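You operate a simulated robot arm through the tools that you are given. There is no shell and no other tool.

You run a simulated robot arm. Do the job below in one go: nothing can be reset, and whatever is moved stays where it is left.

TASK
Set the controls near the grey workbench. At the end: the yellow rocker is switched on; the red rocker is switched on; the blue rocker is switched on; the green rocker is switched on; whatever was shut is shut again. Leave all else as you found it, and nothing knocked over.

It is judged by the outcome, as a careful person would: the job done as asked, and still so three seconds after it is handed in. It fails if anything else is knocked over, pushed out of place, dropped, spilled or broken.

THE ROBOT
A 7-joint arm with a two-finger parallel gripper, fixed in place. Base frame: the origin is at the foot of the arm, x ahead of it, y to its left, z up; the work surface is at about z = 0. Lengths are in mm, angles in degrees, forces in N, time in s.
With the tool pointing down near the work surface it reaches from about 260 to 680 mm from the base axis. Its first joint turns from -166.0 to 166.0 degrees. Payload 2.5 kg.
The tool frame sits at the grasp point between the pads (the TCP): z along the fingers, y along the line on which they close. The tips reach 30 mm beyond it. Largest opening 94 mm; finger width 28, thickness 10; the body of the gripper, 50 by 96 mm, starts 55 mm behind the TCP.
Orientation is told as [roll, pitch, yaw] about the base's x, y, z axes, in that order, counted from this pose: with the fingers straight down and closing along the base's y, the tool's x points along the base's -x, its y along +y and its z along -z.

THE INTERFACE
- The arm moves only by the tool move_arm. Its argument "commands" is a list of rows, each an object of numbers (a shift or turn left out is 0, a gripper value left out holds the last): "hand": the closure, from 0 (fully open) to 1 (shut); "tx", "ty", "tz": the shift along the tool's x, y, z in units of 50 mm (1.0 is 50 mm); "rx", "ry", "rz": the turn, a rotation vector about the tool's x, y, z in units of 4 degrees (1.0 is 4 degrees). In form: [{"hand": .., "tx": .., "ty": .., "tz": .., "rx": .., "ry": .., "rz": ..}, ...]. A call has 1 to 20 rows; each row shifts and turns the commanded pose from where the row before left it, along the tool's axes as they then stand. A call with a number of a shift or a turn outside -1 to 1 is refused whole. Each row takes 0.2 s and may step no farther than 50 mm and 8.6 degrees from the row before; otherwise, or with a gripper value out of range, the whole call is refused. Where a pose cannot be reached the arm comes as near as it can. A force on the tool above 40 N (or 10 N above the force at the start of the call, whichever is more), or a blocked arm, ends the call early, and 0.2 s more pass. Each finger travels about 72 mm/s and halts on what it meets, pressing with about 33 N; the grip force reading is that of the motor and also rises with nothing between the fingers. The clock runs only during rows and for 0.2 s after the last one: add rows that do not move to give the fingers time. The reply holds the time, the measured pose of the TCP, the force on the tool along the base axes, the opening and the grip force, in the units named above and with some noise, with the torque about the TCP (base axes, N m) and any sound that the robot's microphone picked up.
- Cameras (640 x 400 px; columns grow to the right, rows downward): "scene" is fixed at [398.3, 500, 623.8]; the picture's right is [-0.99, -0.16, 0.00], its down [-0.13, 0.77, -0.62] and it looks along [0.10, -0.62, -0.78] (base axes); focal length 343 px, centre (320, 200). "wrist" rides on the gripper at [76, 14, -103] in the tool frame; the picture's right is [-0.18, 0.98, 0.00], its down [-0.75, -0.14, -0.64] and it looks along [-0.63, -0.12, 0.77] (tool axes); focal length 243 px, centre (320, 200). There is no depth. A picture from a camera that has moved, and an enlarged one, comes with that camera's place and axes in the base frame and with its lens.
- get_image(camera): a new picture of that camera. The clock stands still meanwhile.
- zoom(camera, box): a new picture of the part [left, top, right, bottom] of that camera's present view, enlarged. The clock stands still meanwhile.
- job_done(): hands the job in; it is judged then, once.

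Places have to be worked out from the pictures, the camera data and where the tool is seen. Open the gripper and draw the arm clear of the work before you hand the job in, unless the task says otherwise.

The tools are called after "Request:" by a JSON object that holds its "method" and its "body". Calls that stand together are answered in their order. move_arm: Moves the arm, as the interface text tells. Its arguments: {"type":"object","properties":{"commands":{"type":"array"}},"required":["commands"]} The other tools are called the same way: get_image (camera) takes a picture; zoom (camera, box) takes an enlarged picture of a part of a camera's view; job_done () hands the job in.

At the start:

```text
clock: 0.0
tcp_pos: [348.4, 285.7, 305.5]
tcp_rot: [0.0, 0.0, 0.0]
force: [0.0, 0.0, -0.3]
moment: [-0.06, 0.03, 0.02]
width: 94.2
gripper_force: 0.0
```

scene: 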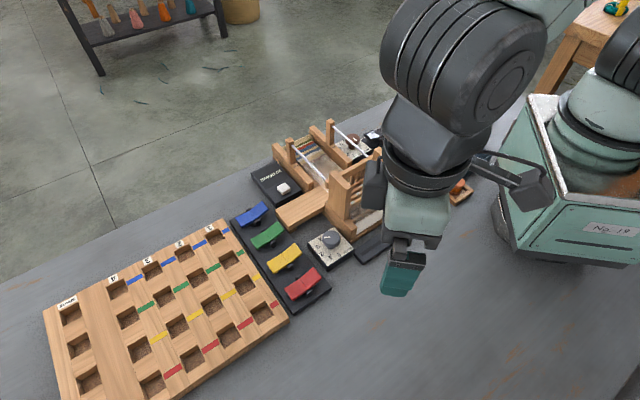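
wrist: 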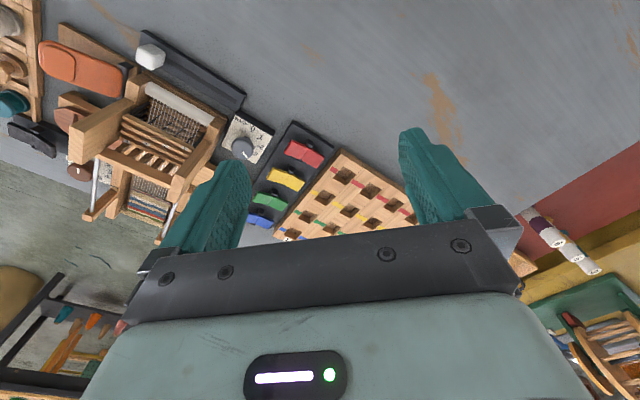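

The four rockers sit on a dark panel beside the wooden board. I'll zoom in on both views to see their states and markings.

Request:
{"method": "zoom", "body": {"camera": "scene", "box": [220, 190, 340, 320]}}

Request:
{"method": "zoom", "body": {"camera": "scene", "box": [240, 110, 480, 270]}}

Request:
{"method": "zoom", "body": {"camera": "wrist", "box": [220, 110, 360, 240]}}

Request:
{"method": "zoom", "body": {"camera": "wrist", "box": [0, 0, 300, 230]}}

```text
3.08 times, centred on (280, 255) of scene
camera zoom: at [398.3, 500.0, 623.8], right [-0.99, -0.16, 0.0], down [-0.13, 0.77, -0.62], along [0.1, -0.62, -0.78], focal length 1056 px, centre (443, 31)
```

zoom: 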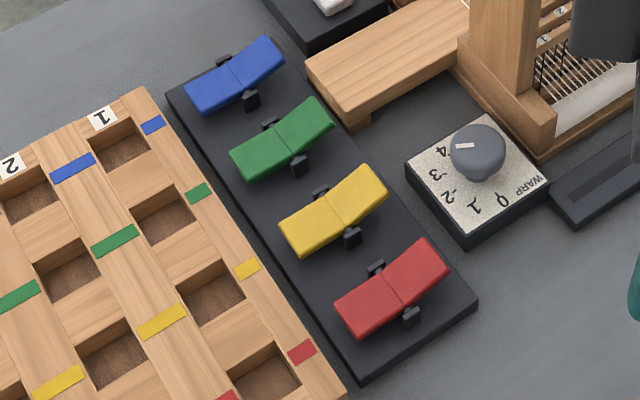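

```text
2.50 times, centred on (360, 190) of scene
camera zoom: at [398.3, 500.0, 623.8], right [-0.99, -0.16, 0.0], down [-0.13, 0.77, -0.62], along [0.1, -0.62, -0.78], focal length 858 px, centre (220, 225)
```

zoom: 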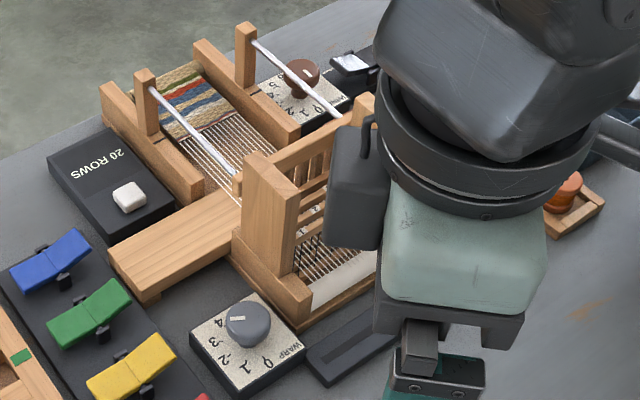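

```text
3.08 times, centred on (290, 175) of wrist
camera zoom: at [271.5, 297.3, 407.2], right [0.18, 0.98, 0.0], down [0.75, -0.14, 0.64], along [0.63, -0.12, -0.77], focal length 746 px, centre (412, 277)
```

zoom: 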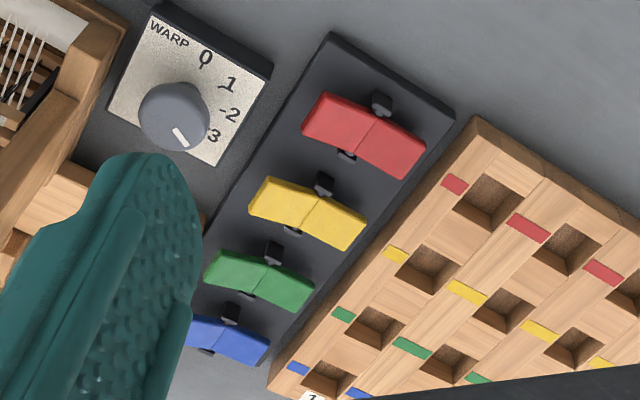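

```text
1.74 times, centred on (150, 115) of wrist
camera zoom: at [271.5, 297.3, 407.2], right [0.18, 0.98, 0.0], down [0.75, -0.14, 0.64], along [0.63, -0.12, -0.77], focal length 422 px, centre (616, 348)
```

zoom: 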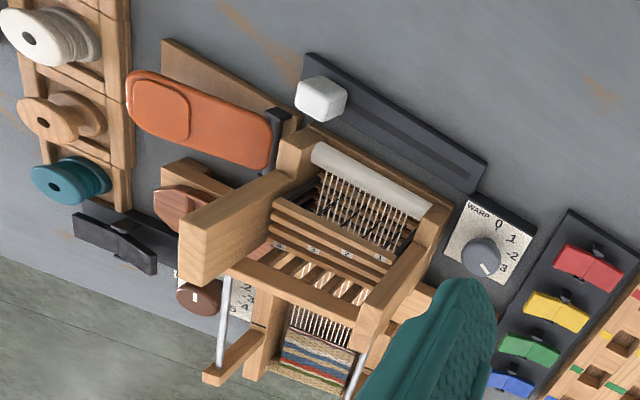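

The rocker centres come out near red (472,234), yellow (519,187), green (564,141) and blue (610,95), with each long axis running diagonally. I'll move over the panel, staying high, to see the tilts and any on/off marks.

Request:
{"method": "move_arm", "body": {"commands": [{"hand": 0, "tx": -0.488, "ty": -0.344, "tz": 0.42}, {"tx": -0.488, "ty": -0.344, "tz": 0.42}, {"tx": -0.488, "ty": -0.344, "tz": 0.42}, {"tx": -0.488, "ty": -0.344, "tz": 0.42}, {"tx": -0.488, "ty": -0.344, "tz": 0.42}, {}]}}

Request:
{"method": "get_image", "body": {"camera": "wrist"}}

Request:
{"method": "get_image", "body": {"camera": "scene"}}

```text
clock: 1.4
tcp_pos: [472.0, 200.9, 199.3]
tcp_rot: [0.0, 0.0, 0.1]
force: [-0.8, 0.2, 0.0]
moment: [0.01, 0.01, 0.01]
width: 93.9
gripper_force: 0.1
```

```text
taken
camera wrist: at [394.9, 213.9, 302.0], right [0.18, 0.98, 0.0], down [0.75, -0.14, 0.64], along [0.63, -0.12, -0.77], focal length 243 px, centre (320, 200)
```

wrist: 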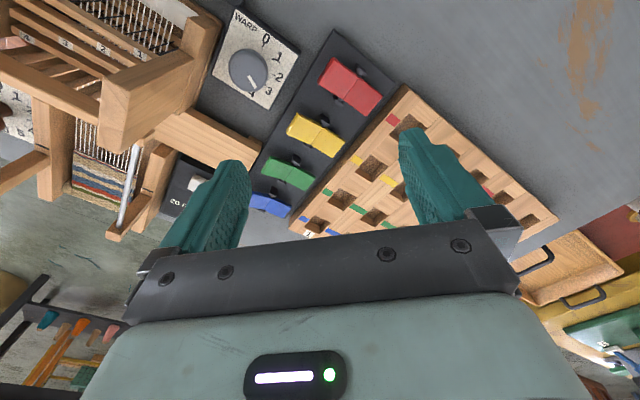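

```text
taken
```

scene: 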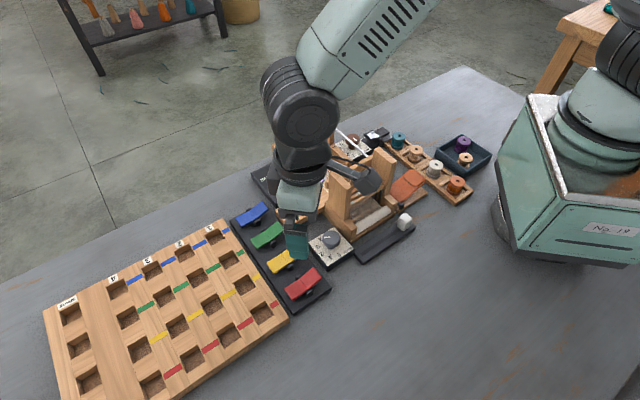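

Request:
{"method": "zoom", "body": {"camera": "wrist", "box": [230, 20, 420, 240]}}

Request:
{"method": "zoom", "body": {"camera": "scene", "box": [220, 190, 340, 320]}}

Request:
{"method": "zoom", "body": {"camera": "wrist", "box": [0, 0, 270, 250]}}

Request:
{"method": "zoom", "body": {"camera": "scene", "box": [30, 220, 300, 400]}}

```text
1.82 times, centred on (325, 130) of wrist
camera zoom: at [394.9, 213.9, 302.0], right [0.18, 0.98, 0.0], down [0.75, -0.14, 0.64], along [0.63, -0.12, -0.77], focal length 441 px, centre (311, 327)
```

zoom: 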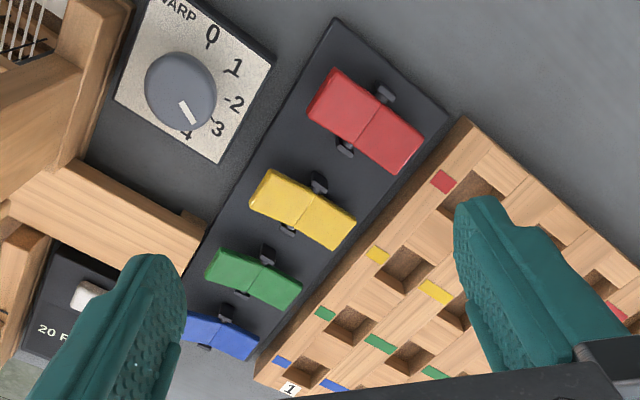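

```text
3.08 times, centred on (280, 255) of scene
camera zoom: at [398.3, 500.0, 623.8], right [-0.99, -0.16, 0.0], down [-0.13, 0.77, -0.62], along [0.1, -0.62, -0.78], focal length 1056 px, centre (443, 31)
```

zoom: 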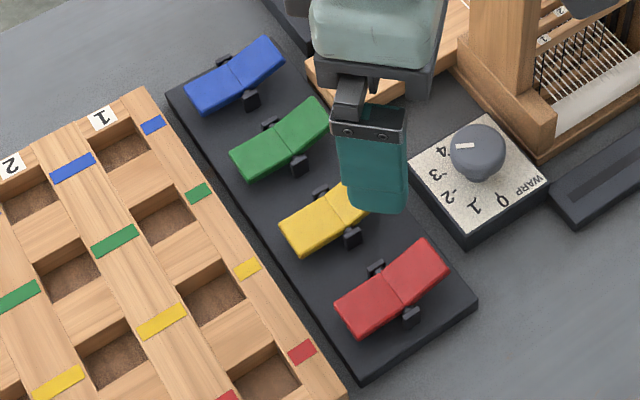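

```text
1.60 times, centred on (135, 125) of wrist
camera zoom: at [394.9, 213.9, 302.0], right [0.18, 0.98, 0.0], down [0.75, -0.14, 0.64], along [0.63, -0.12, -0.77], focal length 388 px, centre (616, 320)
```

zoom: 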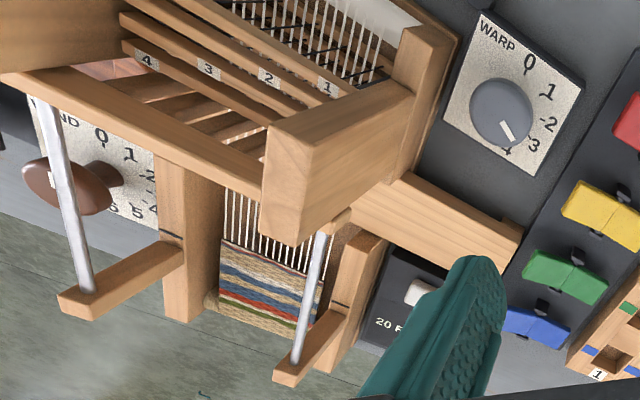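

```text
2.22 times, centred on (165, 310) of scene
camera zoom: at [398.3, 500.0, 623.8], right [-0.99, -0.16, 0.0], down [-0.13, 0.77, -0.62], along [0.1, -0.62, -0.78], focal length 762 px, centre (664, -44)
```

zoom: 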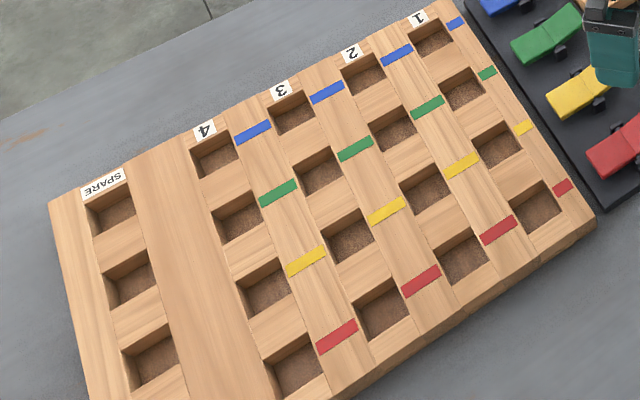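

No on/off marks can be read from above, so I need a low side view along the row to read the tilts. I'll yaw the wrist, tilt it and look from the red end.

Request:
{"method": "move_arm", "body": {"commands": [{"ty": 0.84, "rz": 1}, {"rz": 1}, {"rz": 1}, {"rz": 1}, {"rz": 1}, {"rz": 1}, {"rz": 1}, {"rz": 1}, {"rz": 0.5, "ry": -0.5}, {"ry": -1}, {"ry": -1}, {"ry": -1}, {"ry": -1}, {"ry": -1}, {"ry": -1}, {"ry": -1}, {"tz": 0.52, "tx": 0.3}, {"tz": 0.52, "tx": 0.3}, {}]}}

Request:
{"method": "get_image", "body": {"camera": "wrist"}}

Request:
{"method": "zoom", "body": {"camera": "wrist", "box": [230, 0, 430, 220]}}

```text
clock: 5.4
tcp_pos: [469.5, 239.9, 139.0]
tcp_rot: [0.1, -30.0, -33.9]
force: [1.0, 0.6, -0.3]
moment: [-0.01, 0.01, -0.02]
width: 94.0
gripper_force: 0.0
```

```text
taken
camera wrist: at [380.0, 315.7, 189.1], right [0.68, 0.73, 0.09], down [0.2, -0.3, 0.93], along [0.71, -0.62, -0.35], focal length 243 px, centre (320, 200)
```

wrist: 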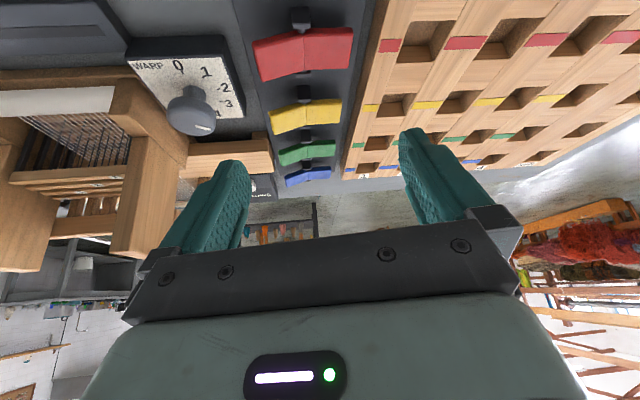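

```text
1.82 times, centred on (330, 110) of wrist
camera zoom: at [380.0, 315.7, 189.1], right [0.68, 0.73, 0.09], down [0.2, -0.3, 0.93], along [0.71, -0.62, -0.35], focal length 441 px, centre (302, 364)
```

zoom: 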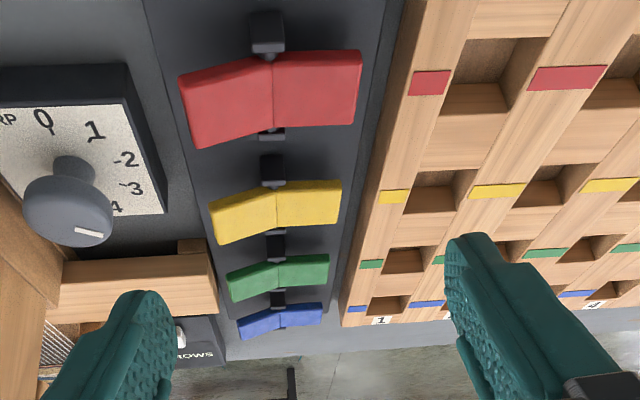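

Seen from the side, every rocker's loom-side end is raised (about z 39) and its board-side end is down (about z 26), so all four look alike. Before pressing, I'll look closer for on/off marks on the rockers, and check the black control elsewhere for a convention.

Request:
{"method": "zoom", "body": {"camera": "wrist", "box": [240, 0, 370, 100]}}

Request:
{"method": "zoom", "body": {"camera": "wrist", "box": [250, 90, 370, 195]}}

Request:
{"method": "zoom", "body": {"camera": "scene", "box": [320, 110, 440, 200]}}

Request:
{"method": "zoom", "body": {"camera": "scene", "box": [275, 255, 335, 305]}}

Request:
{"method": "zoom", "body": {"camera": "scene", "box": [230, 195, 290, 250]}}

```text
4.00 times, centred on (305, 50) of wrist
camera zoom: at [380.0, 315.7, 189.1], right [0.68, 0.73, 0.09], down [0.2, -0.3, 0.93], along [0.71, -0.62, -0.35], focal length 970 px, centre (380, 800)
```

zoom: 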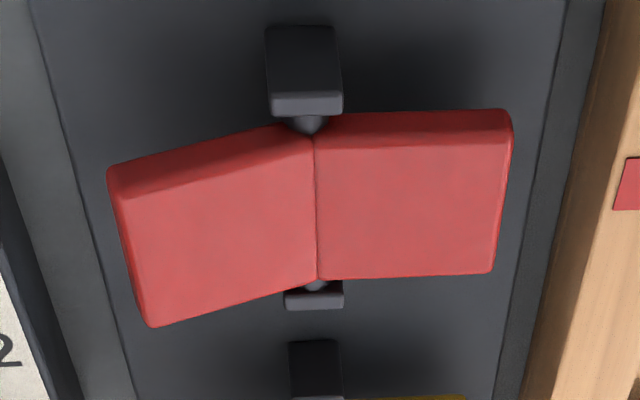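

```text
3.81 times, centred on (310, 142) of wrist
camera zoom: at [380.0, 315.7, 189.1], right [0.68, 0.73, 0.09], down [0.2, -0.3, 0.93], along [0.71, -0.62, -0.35], focal length 924 px, centre (358, 419)
```

zoom: 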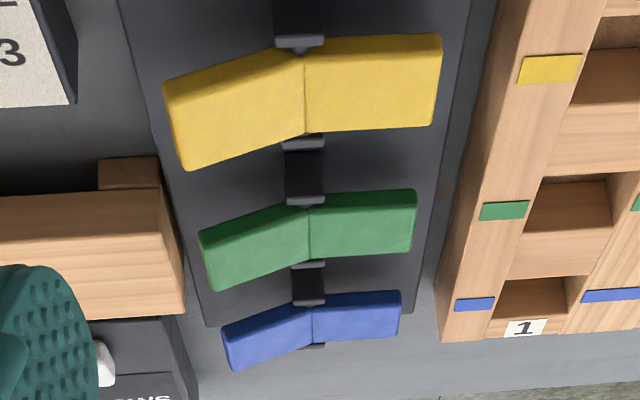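

```text
4.44 times, centred on (380, 155) of scene
camera zoom: at [398.3, 500.0, 623.8], right [-0.99, -0.16, 0.0], down [-0.13, 0.77, -0.62], along [0.1, -0.62, -0.78], focal length 1525 px, centre (53, 400)
```

zoom: 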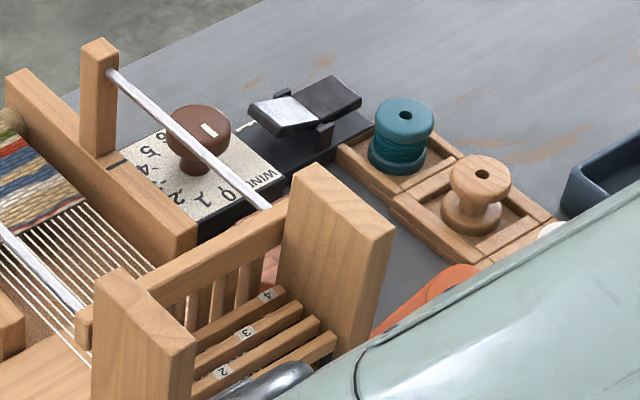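

```text
8.00 times, centred on (305, 280) of scene
camera zoom: at [398.3, 500.0, 623.8], right [-0.99, -0.16, 0.0], down [-0.13, 0.77, -0.62], along [0.1, -0.62, -0.78], focal length 2745 px, centre (440, -440)
```

zoom: 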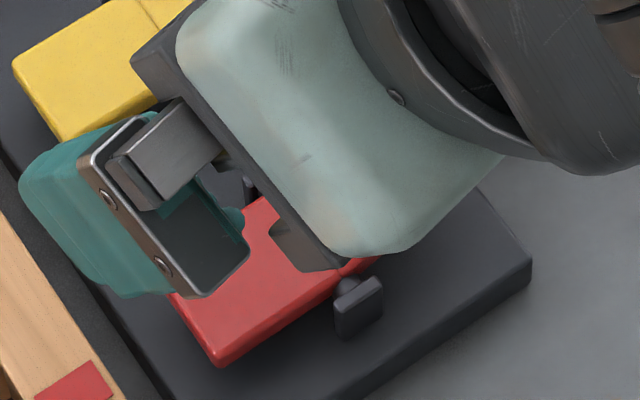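

```text
7.27 times, centred on (260, 222) of scene
camera zoom: at [398.3, 500.0, 623.8], right [-0.99, -0.16, 0.0], down [-0.13, 0.77, -0.62], along [0.1, -0.62, -0.78], focal length 2495 px, centre (756, 36)
```

zoom: 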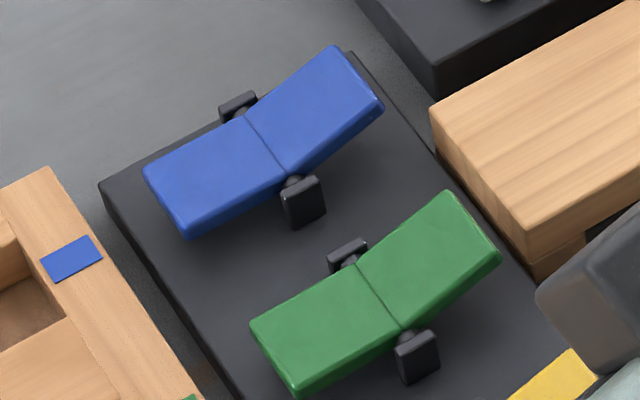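

There are no marks, and all four rockers rest in the same board-side-down state, so I take them to be off and will press the raised loom-side ends. I'll straighten the tool to vertical at yaw -45, shut the fingers and hover over red's raised half near (459.5, 213.5).

Request:
{"method": "move_arm", "body": {"commands": [{"hand": 1, "ry": 1}, {"ry": 1}, {"ry": 1}, {"ry": 1}, {"ry": 1}, {"ry": 1}, {"ry": 1}, {"ry": 0.5}, {"rz": 1}, {"rz": 1}, {"rz": 0.77}, {"tx": -0.116, "ty": -0.257, "tz": 0.3}, {"tx": -0.116, "ty": -0.257, "tz": 0.3}, {}, {}]}}

Request:
{"method": "get_image", "body": {"camera": "wrist"}}

Request:
{"method": "zoom", "body": {"camera": "scene", "box": [220, 170, 380, 320]}}

```text
clock: 8.6
tcp_pos: [461.0, 213.8, 109.6]
tcp_rot: [0.0, 0.1, -45.1]
force: [0.1, 0.5, 0.8]
moment: [0.01, 0.0, 0.01]
width: 0.2
gripper_force: 33.2
```

```text
taken
camera wrist: at [416.5, 277.2, 211.4], right [0.83, 0.56, 0.0], down [0.43, -0.63, 0.64], along [0.36, -0.53, -0.77], focal length 243 px, centre (320, 200)
```

wrist: 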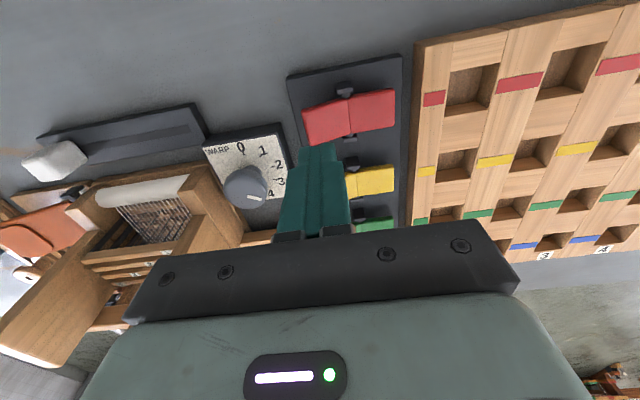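

```text
2.67 times, centred on (300, 245) of scene
camera zoom: at [398.3, 500.0, 623.8], right [-0.99, -0.16, 0.0], down [-0.13, 0.77, -0.62], along [0.1, -0.62, -0.78], focal length 915 px, centre (373, 80)
```

zoom: 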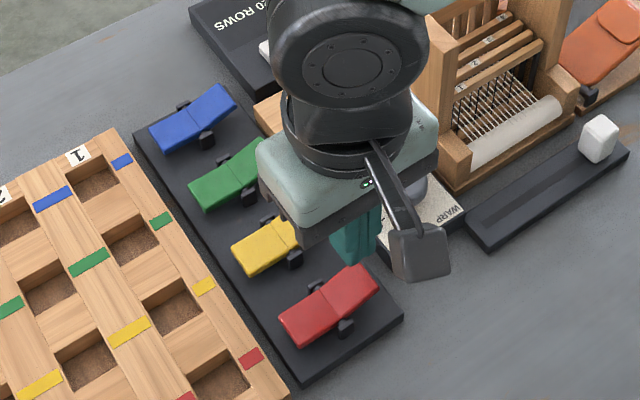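

The closed fingertip sits at about z 80 above red's raised half. I'll descend in small steps and watch the force.

Request:
{"method": "move_arm", "body": {"commands": [{"tz": 0.3}, {"tz": 0.3}, {"tz": 0.1}, {"tz": 0.06}, {"tz": 0.06}, {"tz": 0.06}, {}]}}

Request:
{"method": "zoom", "body": {"camera": "scene", "box": [220, 190, 360, 320]}}

Request:
{"method": "zoom", "body": {"camera": "wrist", "box": [270, 60, 430, 240]}}

```text
clock: 10.2
tcp_pos: [460.0, 216.6, 66.8]
tcp_rot: [0.0, 0.0, -45.1]
force: [-0.3, 0.4, -0.5]
moment: [-0.01, -0.03, -0.03]
width: 0.1
gripper_force: 33.2
```

```text
3.08 times, centred on (290, 255) of scene
camera zoom: at [398.3, 500.0, 623.8], right [-0.99, -0.16, 0.0], down [-0.13, 0.77, -0.62], along [0.1, -0.62, -0.78], focal length 1056 px, centre (412, 31)
```

zoom: 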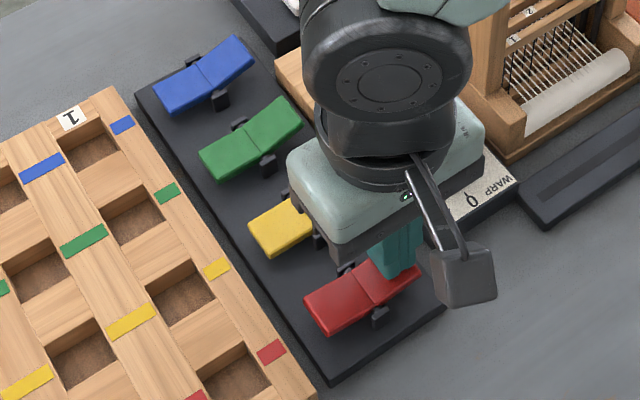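

```text
2.22 times, centred on (350, 150) of wrist
camera zoom: at [415.6, 277.3, 169.0], right [0.83, 0.56, 0.0], down [0.43, -0.63, 0.64], along [0.36, -0.53, -0.77], focal length 539 px, centre (253, 311)
```

zoom: 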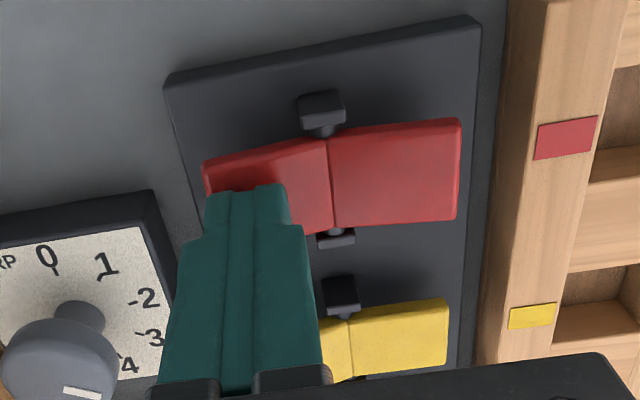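

The tip is over red's raised half and there's no contact yet at TCP z 66.8. I'll keep going down in 3 mm steps.

Request:
{"method": "move_arm", "body": {"commands": [{"tz": 0.06}, {"tz": 0.06}, {"tz": 0.06}, {}]}}

Request:
{"method": "zoom", "body": {"camera": "wrist", "box": [270, 60, 430, 240]}}

```text
clock: 10.9
tcp_pos: [459.6, 215.0, 63.9]
tcp_rot: [0.0, 0.1, -45.1]
force: [-3.0, -2.6, 9.1]
moment: [-0.14, 0.0, -0.03]
width: 0.1
gripper_force: 32.6
stopped in row 3: the force on the tool passed its limit at 49 N (the readings are from after the stop); the commanded pose is now the measured one
```

```text
2.22 times, centred on (350, 150) of wrist
camera zoom: at [416.5, 277.6, 164.2], right [0.83, 0.56, 0.0], down [0.43, -0.63, 0.64], along [0.36, -0.53, -0.77], focal length 539 px, centre (253, 311)
```

zoom: 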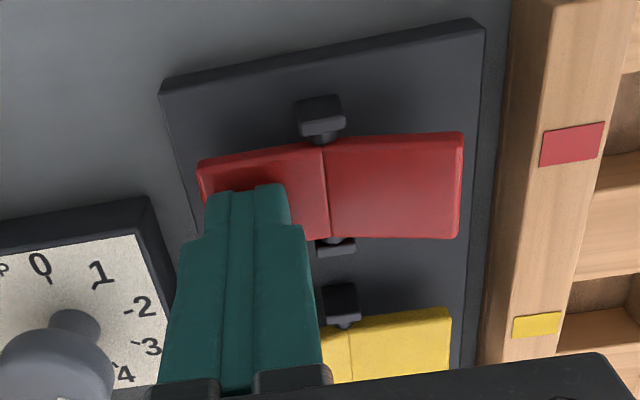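

The force passed its limit at TCP z 64, and red appears to have rocked. I'll lift off and check whether it latched.

Request:
{"method": "move_arm", "body": {"commands": [{"tz": -0.3}, {"tz": -0.6}, {"tz": -0.6}, {}]}}

Request:
{"method": "zoom", "body": {"camera": "wrist", "box": [270, 40, 430, 240]}}

Request:
{"method": "zoom", "body": {"camera": "scene", "box": [220, 190, 360, 320]}}

```text
clock: 11.9
tcp_pos: [460.0, 217.3, 134.8]
tcp_rot: [0.0, 0.2, -45.1]
force: [0.1, 0.3, 0.2]
moment: [-0.02, -0.02, 0.03]
width: 0.0
gripper_force: 32.9
```

```text
2.00 times, centred on (350, 140) of wrist
camera zoom: at [416.0, 278.7, 237.6], right [0.83, 0.56, 0.0], down [0.43, -0.63, 0.64], along [0.36, -0.53, -0.77], focal length 485 px, centre (260, 320)
```

zoom: 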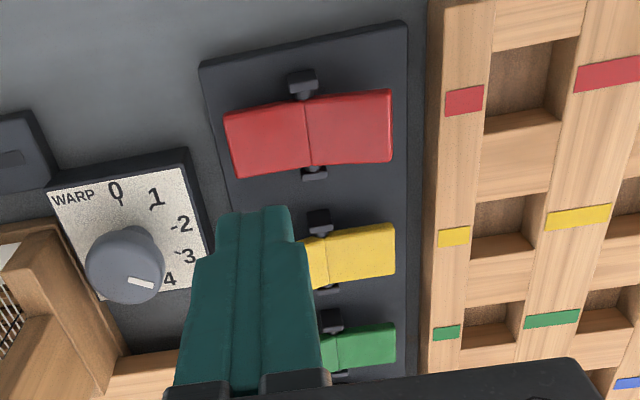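

```text
3.08 times, centred on (290, 255) of scene
camera zoom: at [398.3, 500.0, 623.8], right [-0.99, -0.16, 0.0], down [-0.13, 0.77, -0.62], along [0.1, -0.62, -0.78], focal length 1056 px, centre (412, 31)
```

zoom: 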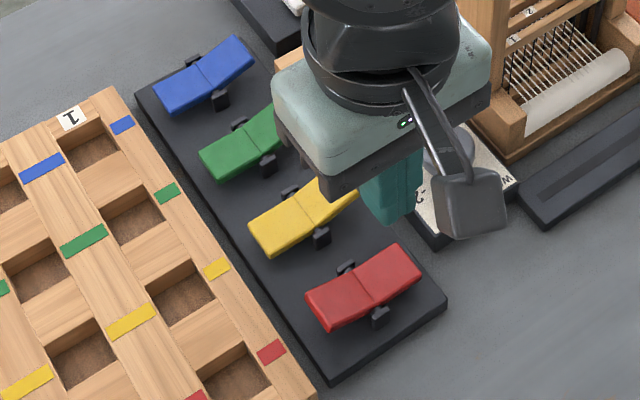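

I'll compare red closely with the others to see whether it's fully over.

Request:
{"method": "zoom", "body": {"camera": "scene", "box": [270, 235, 340, 305]}}

Request:
{"method": "zoom", "body": {"camera": "wrist", "box": [320, 60, 420, 150]}}

```text
5.71 times, centred on (305, 270) of scene
camera zoom: at [398.3, 500.0, 623.8], right [-0.99, -0.16, 0.0], down [-0.13, 0.77, -0.62], along [0.1, -0.62, -0.78], focal length 1960 px, centre (406, -200)
```

zoom: 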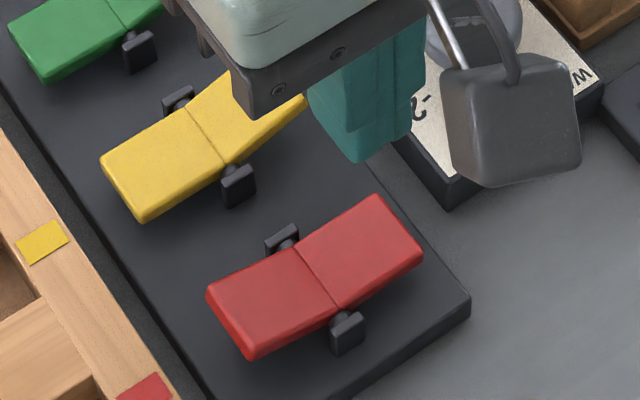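

```text
4.44 times, centred on (370, 105) of wrist
camera zoom: at [416.0, 278.7, 237.6], right [0.83, 0.56, 0.0], down [0.43, -0.63, 0.64], along [0.36, -0.53, -0.77], focal length 1078 px, centre (98, 622)
```

zoom: 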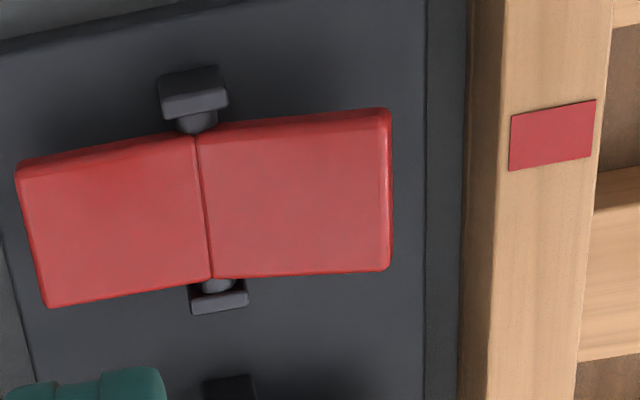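

Checking edge slopes against a horizontal line in the scene view, red's outer half now rises about 15° and its inner half sits slightly down. That mirrors yellow (inner about 19° up), so red has flipped and held. Next is yellow at about (505,168).

Request:
{"method": "move_arm", "body": {"commands": [{"tx": -0.66, "ty": -0.02}, {"tx": -0.66, "ty": -0.02}, {"tz": 0.6}, {"tz": 0.6}, {}]}}

Request:
{"method": "zoom", "body": {"camera": "wrist", "box": [270, 0, 430, 240]}}

Request:
{"method": "zoom", "body": {"camera": "scene", "box": [220, 190, 360, 320]}}

```text
clock: 13.1
tcp_pos: [505.0, 167.9, 75.6]
tcp_rot: [0.0, 0.0, -45.1]
force: [0.3, 1.0, -0.2]
moment: [0.03, 0.02, 0.0]
width: 0.1
gripper_force: 33.5
```

```text
1.67 times, centred on (350, 120) of wrist
camera zoom: at [461.0, 229.3, 178.3], right [0.83, 0.56, 0.0], down [0.43, -0.63, 0.64], along [0.36, -0.53, -0.77], focal length 404 px, centre (270, 333)
```

zoom: 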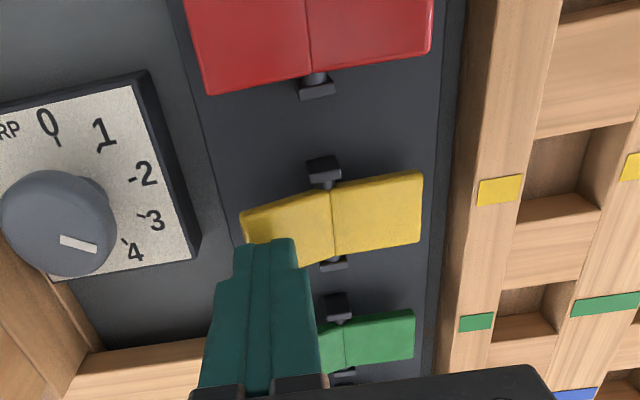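

```text
3.08 times, centred on (290, 255) of scene
camera zoom: at [398.3, 500.0, 623.8], right [-0.99, -0.16, 0.0], down [-0.13, 0.77, -0.62], along [0.1, -0.62, -0.78], focal length 1056 px, centre (412, 31)
```

zoom: 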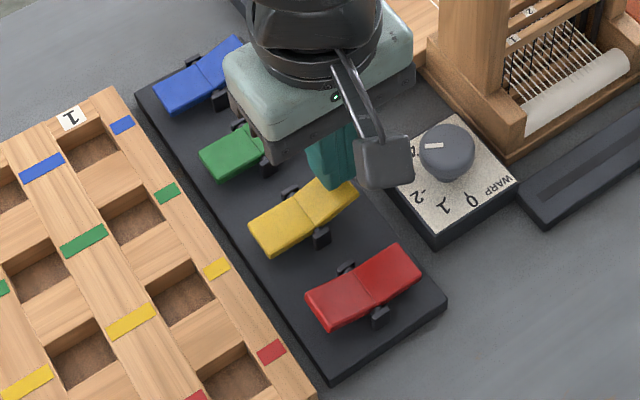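

The tip is centred over yellow's raised half, so I'll press it now and lift off afterwards.

Request:
{"method": "move_arm", "body": {"commands": [{"tz": 0.08}, {"tz": 0.06}, {"tz": 0.06}, {"tz": 0.06}, {"tz": 0.06}, {}]}}

Request:
{"method": "zoom", "body": {"camera": "wrist", "box": [270, 60, 430, 240]}}

```text
clock: 14.5
tcp_pos: [506.5, 168.0, 60.8]
tcp_rot: [0.0, 0.1, -45.2]
force: [-15.3, -6.1, 34.1]
moment: [-0.19, 0.2, -0.05]
width: 0.0
gripper_force: 33.2
```

```text
2.22 times, centred on (350, 150) of wrist
camera zoom: at [461.9, 229.7, 164.0], right [0.83, 0.56, 0.0], down [0.43, -0.63, 0.64], along [0.36, -0.53, -0.77], focal length 539 px, centre (253, 311)
```

zoom: 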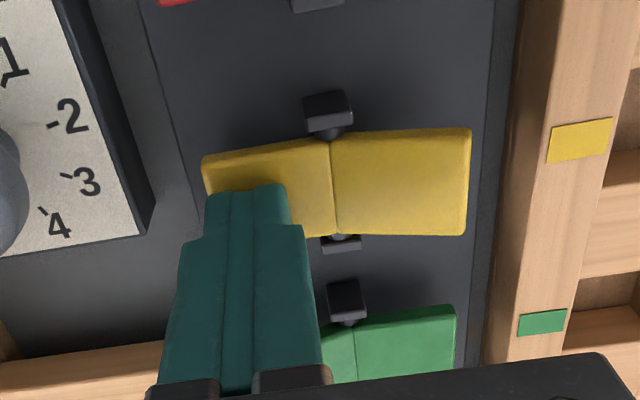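

Yellow has rocked over, reading 34 N at TCP z 60.8. I'll lift off, confirm it stays, and check red again.

Request:
{"method": "move_arm", "body": {"commands": [{"tz": -0.3}, {"tz": -0.6}, {"tz": -0.5}, {}]}}

Request:
{"method": "zoom", "body": {"camera": "wrist", "box": [290, 0, 410, 190]}}

Request:
{"method": "zoom", "body": {"camera": "scene", "box": [250, 215, 340, 305]}}

```text
clock: 15.5
tcp_pos: [503.4, 167.7, 131.1]
tcp_rot: [-0.2, 0.1, -45.2]
force: [0.7, 0.4, 0.3]
moment: [0.02, 0.01, 0.0]
width: 0.0
gripper_force: 33.3
```

```text
2.11 times, centred on (350, 95) of wrist
camera zoom: at [459.6, 229.1, 233.3], right [0.83, 0.56, 0.0], down [0.43, -0.63, 0.64], along [0.36, -0.53, -0.77], focal length 511 px, centre (257, 421)
```

zoom: 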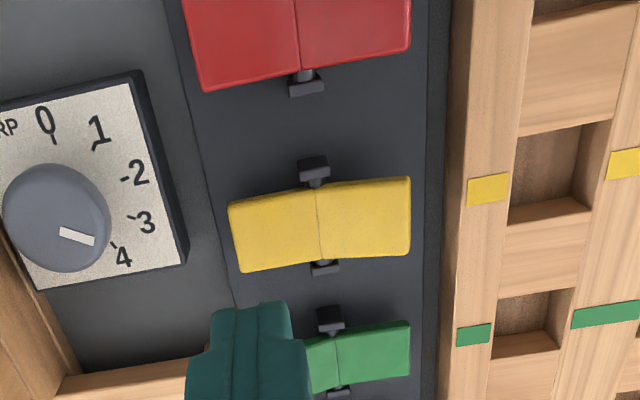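

```text
4.44 times, centred on (295, 260) of scene
camera zoom: at [398.3, 500.0, 623.8], right [-0.99, -0.16, 0.0], down [-0.13, 0.77, -0.62], along [0.1, -0.62, -0.78], focal length 1525 px, centre (431, -67)
```

zoom: 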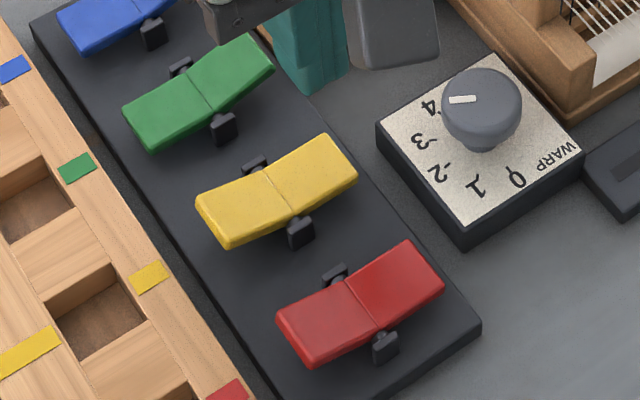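

Yellow now matches red, and both differ clearly from green. Green is next at about (551,122), staying clear of the plank end on the loom side.

Request:
{"method": "move_arm", "body": {"commands": [{"tx": -0.655}, {"tx": -0.655}, {"tz": 0.5}, {"tz": 0.6}, {}]}}

Request:
{"method": "zoom", "body": {"camera": "wrist", "box": [250, 0, 410, 240]}}

Request:
{"method": "zoom", "body": {"camera": "scene", "box": [220, 180, 360, 310]}}

```text
clock: 16.7
tcp_pos: [552.2, 123.3, 75.1]
tcp_rot: [0.0, 0.1, -45.2]
force: [-0.7, -1.1, 0.0]
moment: [0.0, -0.02, 0.02]
width: 0.0
gripper_force: 32.9
```

```text
1.67 times, centred on (330, 120) of wrist
camera zoom: at [507.2, 185.5, 177.8], right [0.83, 0.56, 0.0], down [0.43, -0.63, 0.64], along [0.36, -0.53, -0.77], focal length 404 px, centre (303, 333)
```

zoom: 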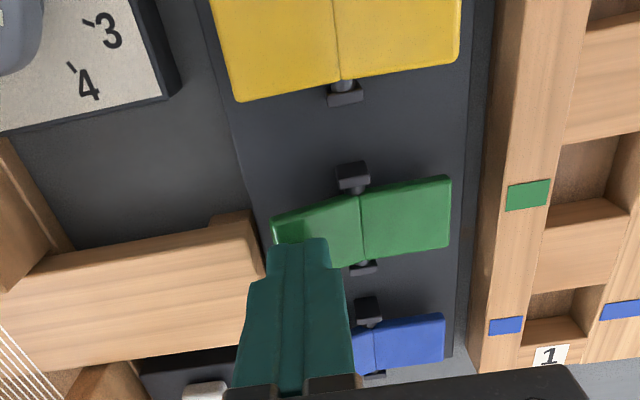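

```text
3.08 times, centred on (290, 245) of scene
camera zoom: at [398.3, 500.0, 623.8], right [-0.99, -0.16, 0.0], down [-0.13, 0.77, -0.62], along [0.1, -0.62, -0.78], focal length 1056 px, centre (412, 62)
```

zoom: 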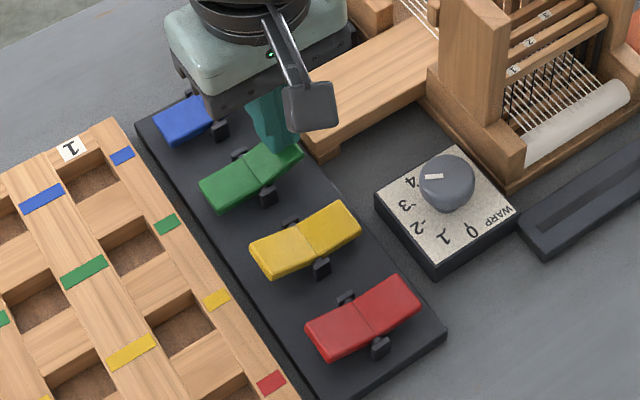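

The tip is over green's raised half and clear of the plank. Pressing the same way as before.

Request:
{"method": "move_arm", "body": {"commands": [{"tz": 0.08}, {"tz": 0.06}, {"tz": 0.06}, {"tz": 0.06}, {"tz": 0.06}, {}]}}

Request:
{"method": "zoom", "body": {"camera": "wrist", "box": [250, 60, 410, 240]}}

```text
clock: 18.0
tcp_pos: [552.3, 121.4, 62.4]
tcp_rot: [0.0, 0.2, -45.1]
force: [-3.4, -0.8, 7.2]
moment: [-0.01, 0.07, -0.03]
width: 0.0
gripper_force: 33.2
stopped in row 6: the force on the tool passed its limit at 43 N (the readings are from after the stop); the commanded pose is now the measured one
```

```text
2.22 times, centred on (330, 150) of wrist
camera zoom: at [507.6, 183.6, 164.4], right [0.83, 0.56, 0.0], down [0.43, -0.63, 0.64], along [0.36, -0.53, -0.77], focal length 539 px, centre (298, 311)
```

zoom: 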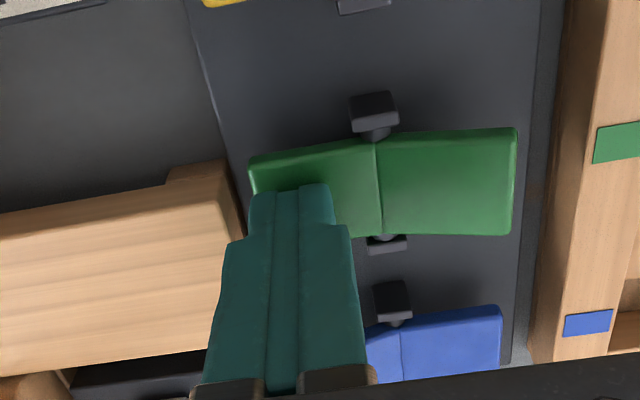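

Green has rocked over too. I'll lift and move on to blue at about (597,76), hovering first to check.

Request:
{"method": "move_arm", "body": {"commands": [{"tz": -0.3}, {"tz": -0.6}, {"tz": -0.5}, {"tx": -0.645, "ty": -0.01}, {"tx": -0.645, "ty": -0.01}, {"tz": 0.5}, {"tz": 0.6}, {}]}}

Request:
{"method": "zoom", "body": {"camera": "wrist", "box": [250, 0, 410, 240]}}

Request:
{"method": "zoom", "body": {"camera": "scene", "box": [220, 180, 360, 310]}}

```text
clock: 19.8
tcp_pos: [597.7, 75.2, 74.8]
tcp_rot: [-0.1, 0.2, -45.1]
force: [0.1, 0.1, 0.7]
moment: [0.02, -0.01, 0.0]
width: 0.2
gripper_force: 33.2
```

```text
1.67 times, centred on (330, 120) of wrist
camera zoom: at [554.0, 137.3, 178.1], right [0.83, 0.56, 0.0], down [0.43, -0.63, 0.64], along [0.36, -0.53, -0.77], focal length 404 px, centre (303, 333)
```

zoom: 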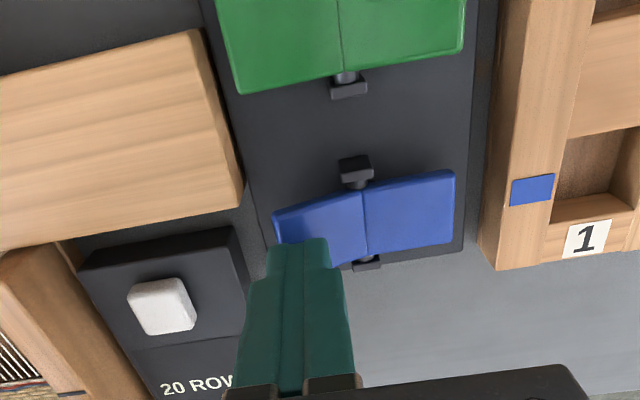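

```text
3.08 times, centred on (290, 245) of scene
camera zoom: at [398.3, 500.0, 623.8], right [-0.99, -0.16, 0.0], down [-0.13, 0.77, -0.62], along [0.1, -0.62, -0.78], focal length 1056 px, centre (412, 62)
```

zoom: 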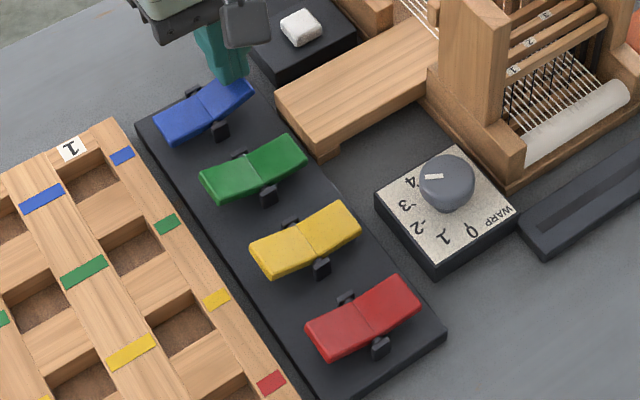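

Green stayed over, and the tip is lined up on blue's raised half, well away from the white button. Pressing blue.

Request:
{"method": "move_arm", "body": {"commands": [{"tz": 0.08}, {"tz": 0.06}, {"tz": 0.06}, {"tz": 0.06}, {"tz": 0.06}, {}]}}

Request:
{"method": "zoom", "body": {"camera": "wrist", "box": [250, 60, 410, 240]}}

```text
clock: 21.2
tcp_pos: [596.0, 76.2, 62.2]
tcp_rot: [-0.1, 0.1, -45.0]
force: [-20.6, -2.3, 33.8]
moment: [-0.22, 0.29, -0.09]
width: 0.0
gripper_force: 33.0
```

```text
2.22 times, centred on (330, 150) of wrist
camera zoom: at [552.3, 138.0, 164.2], right [0.83, 0.56, 0.0], down [0.43, -0.63, 0.64], along [0.36, -0.53, -0.77], focal length 539 px, centre (298, 311)
```

zoom: 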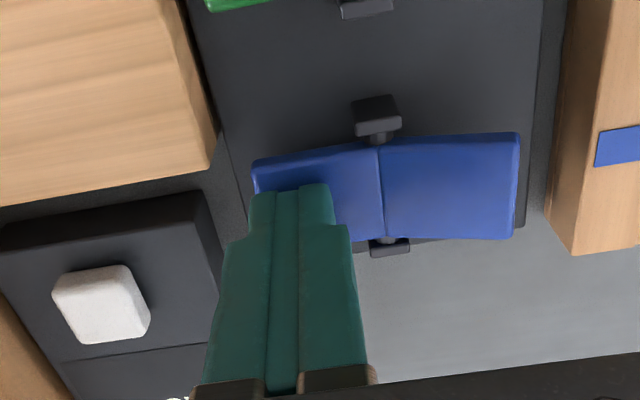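

Blue has rocked over. I'll lift, back off along the row and open the gripper, then check all four.

Request:
{"method": "move_arm", "body": {"commands": [{"tz": -0.3}, {"tz": -0.7}, {"tz": -0.9}, {"tz": -0.3, "tx": 0.6}, {"tx": 0.9}, {"tx": 0.9}, {"tx": 0.9}, {"tx": 0.5, "hand": 0}, {"ry": -1}, {"ry": -1}, {"ry": -1}, {"ry": -1}, {"ry": -1}, {"ry": -1}, {"ry": -1}, {}, {}]}}

Request:
{"method": "get_image", "body": {"camera": "wrist"}}

Request:
{"method": "zoom", "body": {"camera": "wrist", "box": [220, 0, 420, 220]}}

Request:
{"method": "zoom", "body": {"camera": "scene", "box": [220, 190, 340, 320]}}

```text
clock: 24.8
tcp_pos: [462.7, 209.5, 169.2]
tcp_rot: [-0.1, -28.0, -45.1]
force: [0.0, 0.1, -0.3]
moment: [-0.01, -0.03, 0.01]
width: 93.8
gripper_force: 0.0
```

```text
taken
camera wrist: at [391.0, 299.5, 225.3], right [0.81, 0.58, 0.08], down [0.16, -0.36, 0.92], along [0.56, -0.73, -0.38], focal length 243 px, centre (320, 200)
```

wrist: 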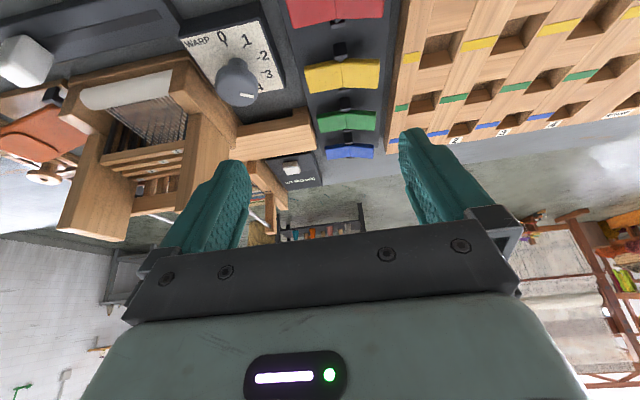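

```text
1.82 times, centred on (320, 110) of wrist
camera zoom: at [391.0, 299.5, 225.3], right [0.81, 0.58, 0.08], down [0.16, -0.36, 0.92], along [0.56, -0.73, -0.38], focal length 441 px, centre (320, 364)
```

zoom: 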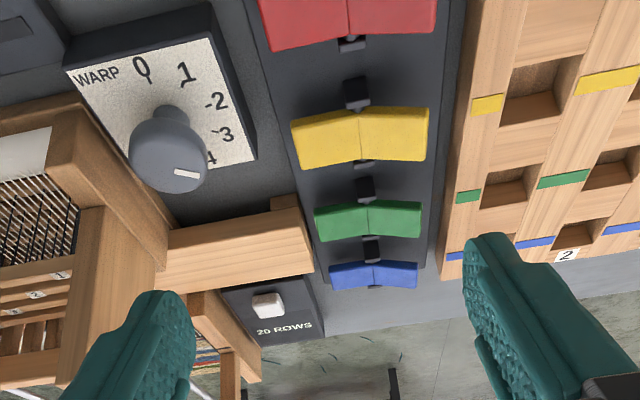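

```text
3.08 times, centred on (280, 255) of scene
camera zoom: at [398.3, 500.0, 623.8], right [-0.99, -0.16, 0.0], down [-0.13, 0.77, -0.62], along [0.1, -0.62, -0.78], focal length 1056 px, centre (443, 31)
```

zoom: 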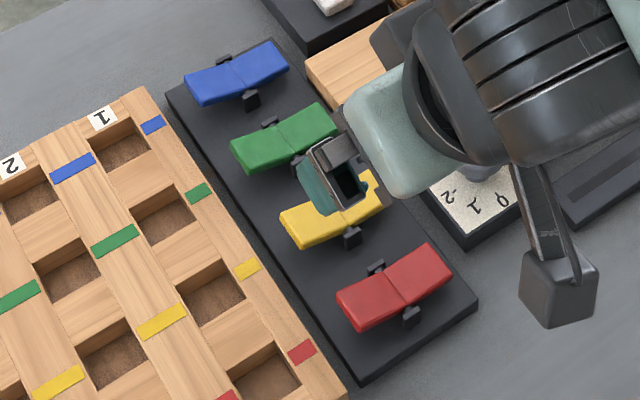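

Allowing for the camera's roll, all four rockers now have the board-side end raised and the loom-side end down. Red is partly out of frame, so I'll straighten, rise and retreat toward the start pose, then compare all four.

Request:
{"method": "move_arm", "body": {"commands": [{"ry": 1}, {"ry": 1}, {"ry": 1}, {"ry": 1}, {"ry": 1}, {"ry": 1}, {"ry": 1}, {"tz": -0.8, "tx": 0.5}, {"tz": -0.8, "tx": 0.5}, {"tz": -0.5, "tx": 0.5}, {"tx": 0.5}, {}]}}

Request:
{"method": "get_image", "body": {"camera": "wrist"}}

Request:
{"method": "zoom", "body": {"camera": "wrist", "box": [270, 60, 400, 230]}}

Request:
{"method": "zoom", "body": {"camera": "scene", "box": [225, 195, 335, 305]}}

```text
clock: 27.4
tcp_pos: [394.4, 283.3, 276.7]
tcp_rot: [-0.1, 0.2, -45.2]
force: [-0.5, -0.3, 0.4]
moment: [-0.01, -0.01, 0.0]
width: 93.9
gripper_force: 0.1
```

```text
taken
camera wrist: at [350.2, 344.8, 379.7], right [0.83, 0.56, 0.0], down [0.43, -0.63, 0.64], along [0.36, -0.53, -0.77], focal length 243 px, centre (320, 200)
```

wrist: 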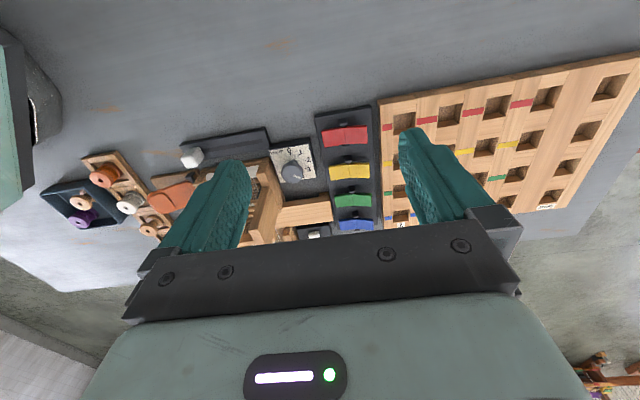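

```text
2.35 times, centred on (335, 145) of wrist
camera zoom: at [350.2, 344.8, 379.7], right [0.83, 0.56, 0.0], down [0.43, -0.63, 0.64], along [0.36, -0.53, -0.77], focal length 571 px, centre (285, 329)
```

zoom: 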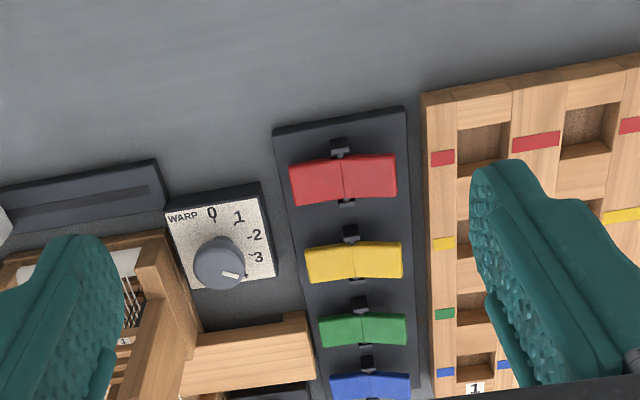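

```text
3.64 times, centred on (280, 250) of scene
camera zoom: at [398.3, 500.0, 623.8], right [-0.99, -0.16, 0.0], down [-0.13, 0.77, -0.62], along [0.1, -0.62, -0.78], focal length 1248 px, centre (466, 18)
```

zoom: 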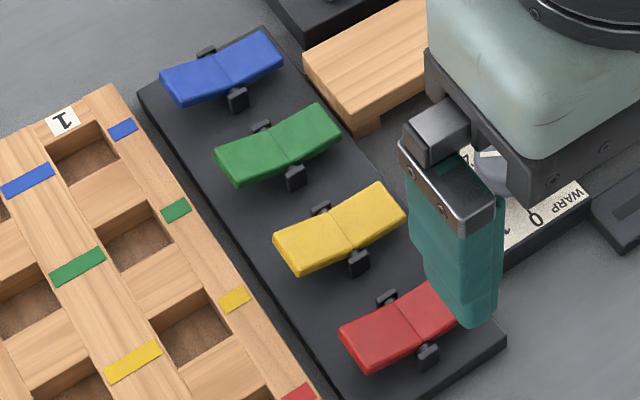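

All four look identical now. I'll return to the start pose and compare everything directly with the first pictures.

Request:
{"method": "move_arm", "body": {"commands": [{"tx": 0.66, "ty": -0.6, "tz": -0.4}, {"tz": -0.18, "rz": -1}, {"rz": -1}, {"rz": -1}, {"rz": -1}, {"rz": -1}, {"rz": -1}, {"rz": -1}, {"rz": -1}, {"rz": -1}, {"rz": -1}, {"rz": -1}, {"rz": -0.27}, {}]}}

Request:
{"method": "get_image", "body": {"camera": "scene"}}

Request:
{"method": "zoom", "body": {"camera": "wrist", "box": [220, 110, 360, 240]}}

Request:
{"method": "zoom", "body": {"camera": "scene", "box": [220, 190, 340, 320]}}

Request:
{"method": "zoom", "body": {"camera": "wrist", "box": [0, 0, 300, 230]}}

```text
clock: 30.4
tcp_pos: [349.3, 284.0, 305.6]
tcp_rot: [-0.1, 0.2, 0.0]
force: [0.6, -0.4, -0.6]
moment: [0.01, 0.02, 0.01]
width: 94.1
gripper_force: 0.1
```

```text
taken
```

scene: 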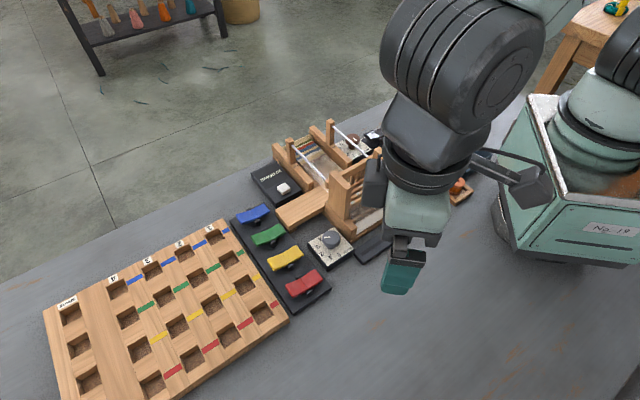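

```text
3.08 times, centred on (290, 175) of wrist
camera zoom: at [271.5, 294.8, 407.4], right [0.18, 0.98, 0.0], down [0.76, -0.14, 0.64], along [0.63, -0.12, -0.77], focal length 746 px, centre (412, 277)
```

zoom: 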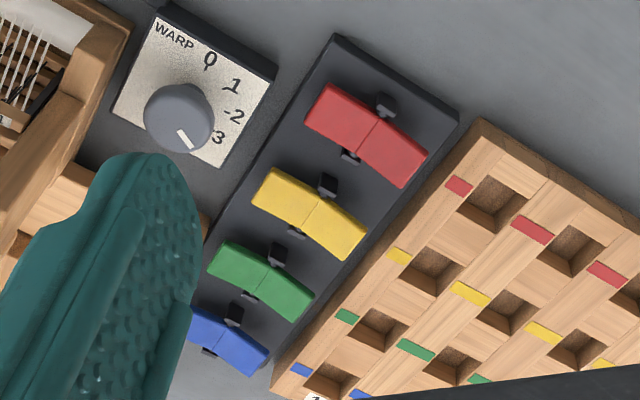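

```text
3.08 times, centred on (280, 255) of scene
camera zoom: at [398.3, 500.0, 623.8], right [-0.99, -0.16, 0.0], down [-0.13, 0.77, -0.62], along [0.1, -0.62, -0.78], focal length 1056 px, centre (443, 31)
```

zoom: 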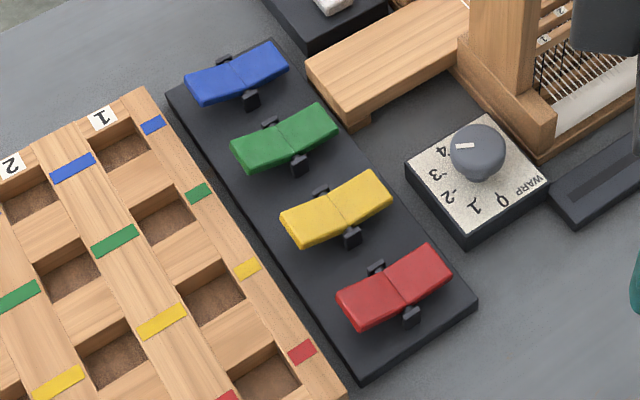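

```text
1.74 times, centred on (150, 115) of wrist
camera zoom: at [271.5, 294.8, 407.4], right [0.18, 0.98, 0.0], down [0.76, -0.14, 0.64], along [0.63, -0.12, -0.77], focal length 422 px, centre (616, 348)
```

zoom: 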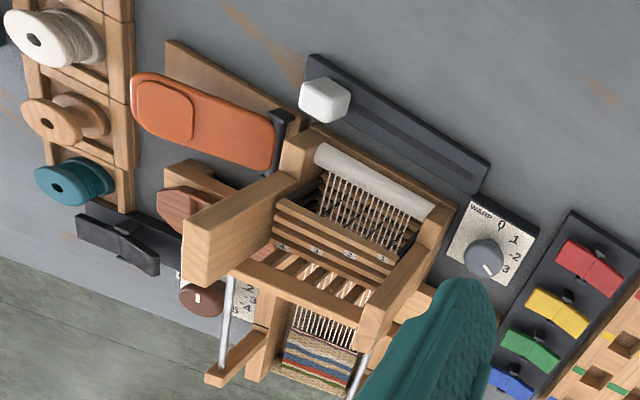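

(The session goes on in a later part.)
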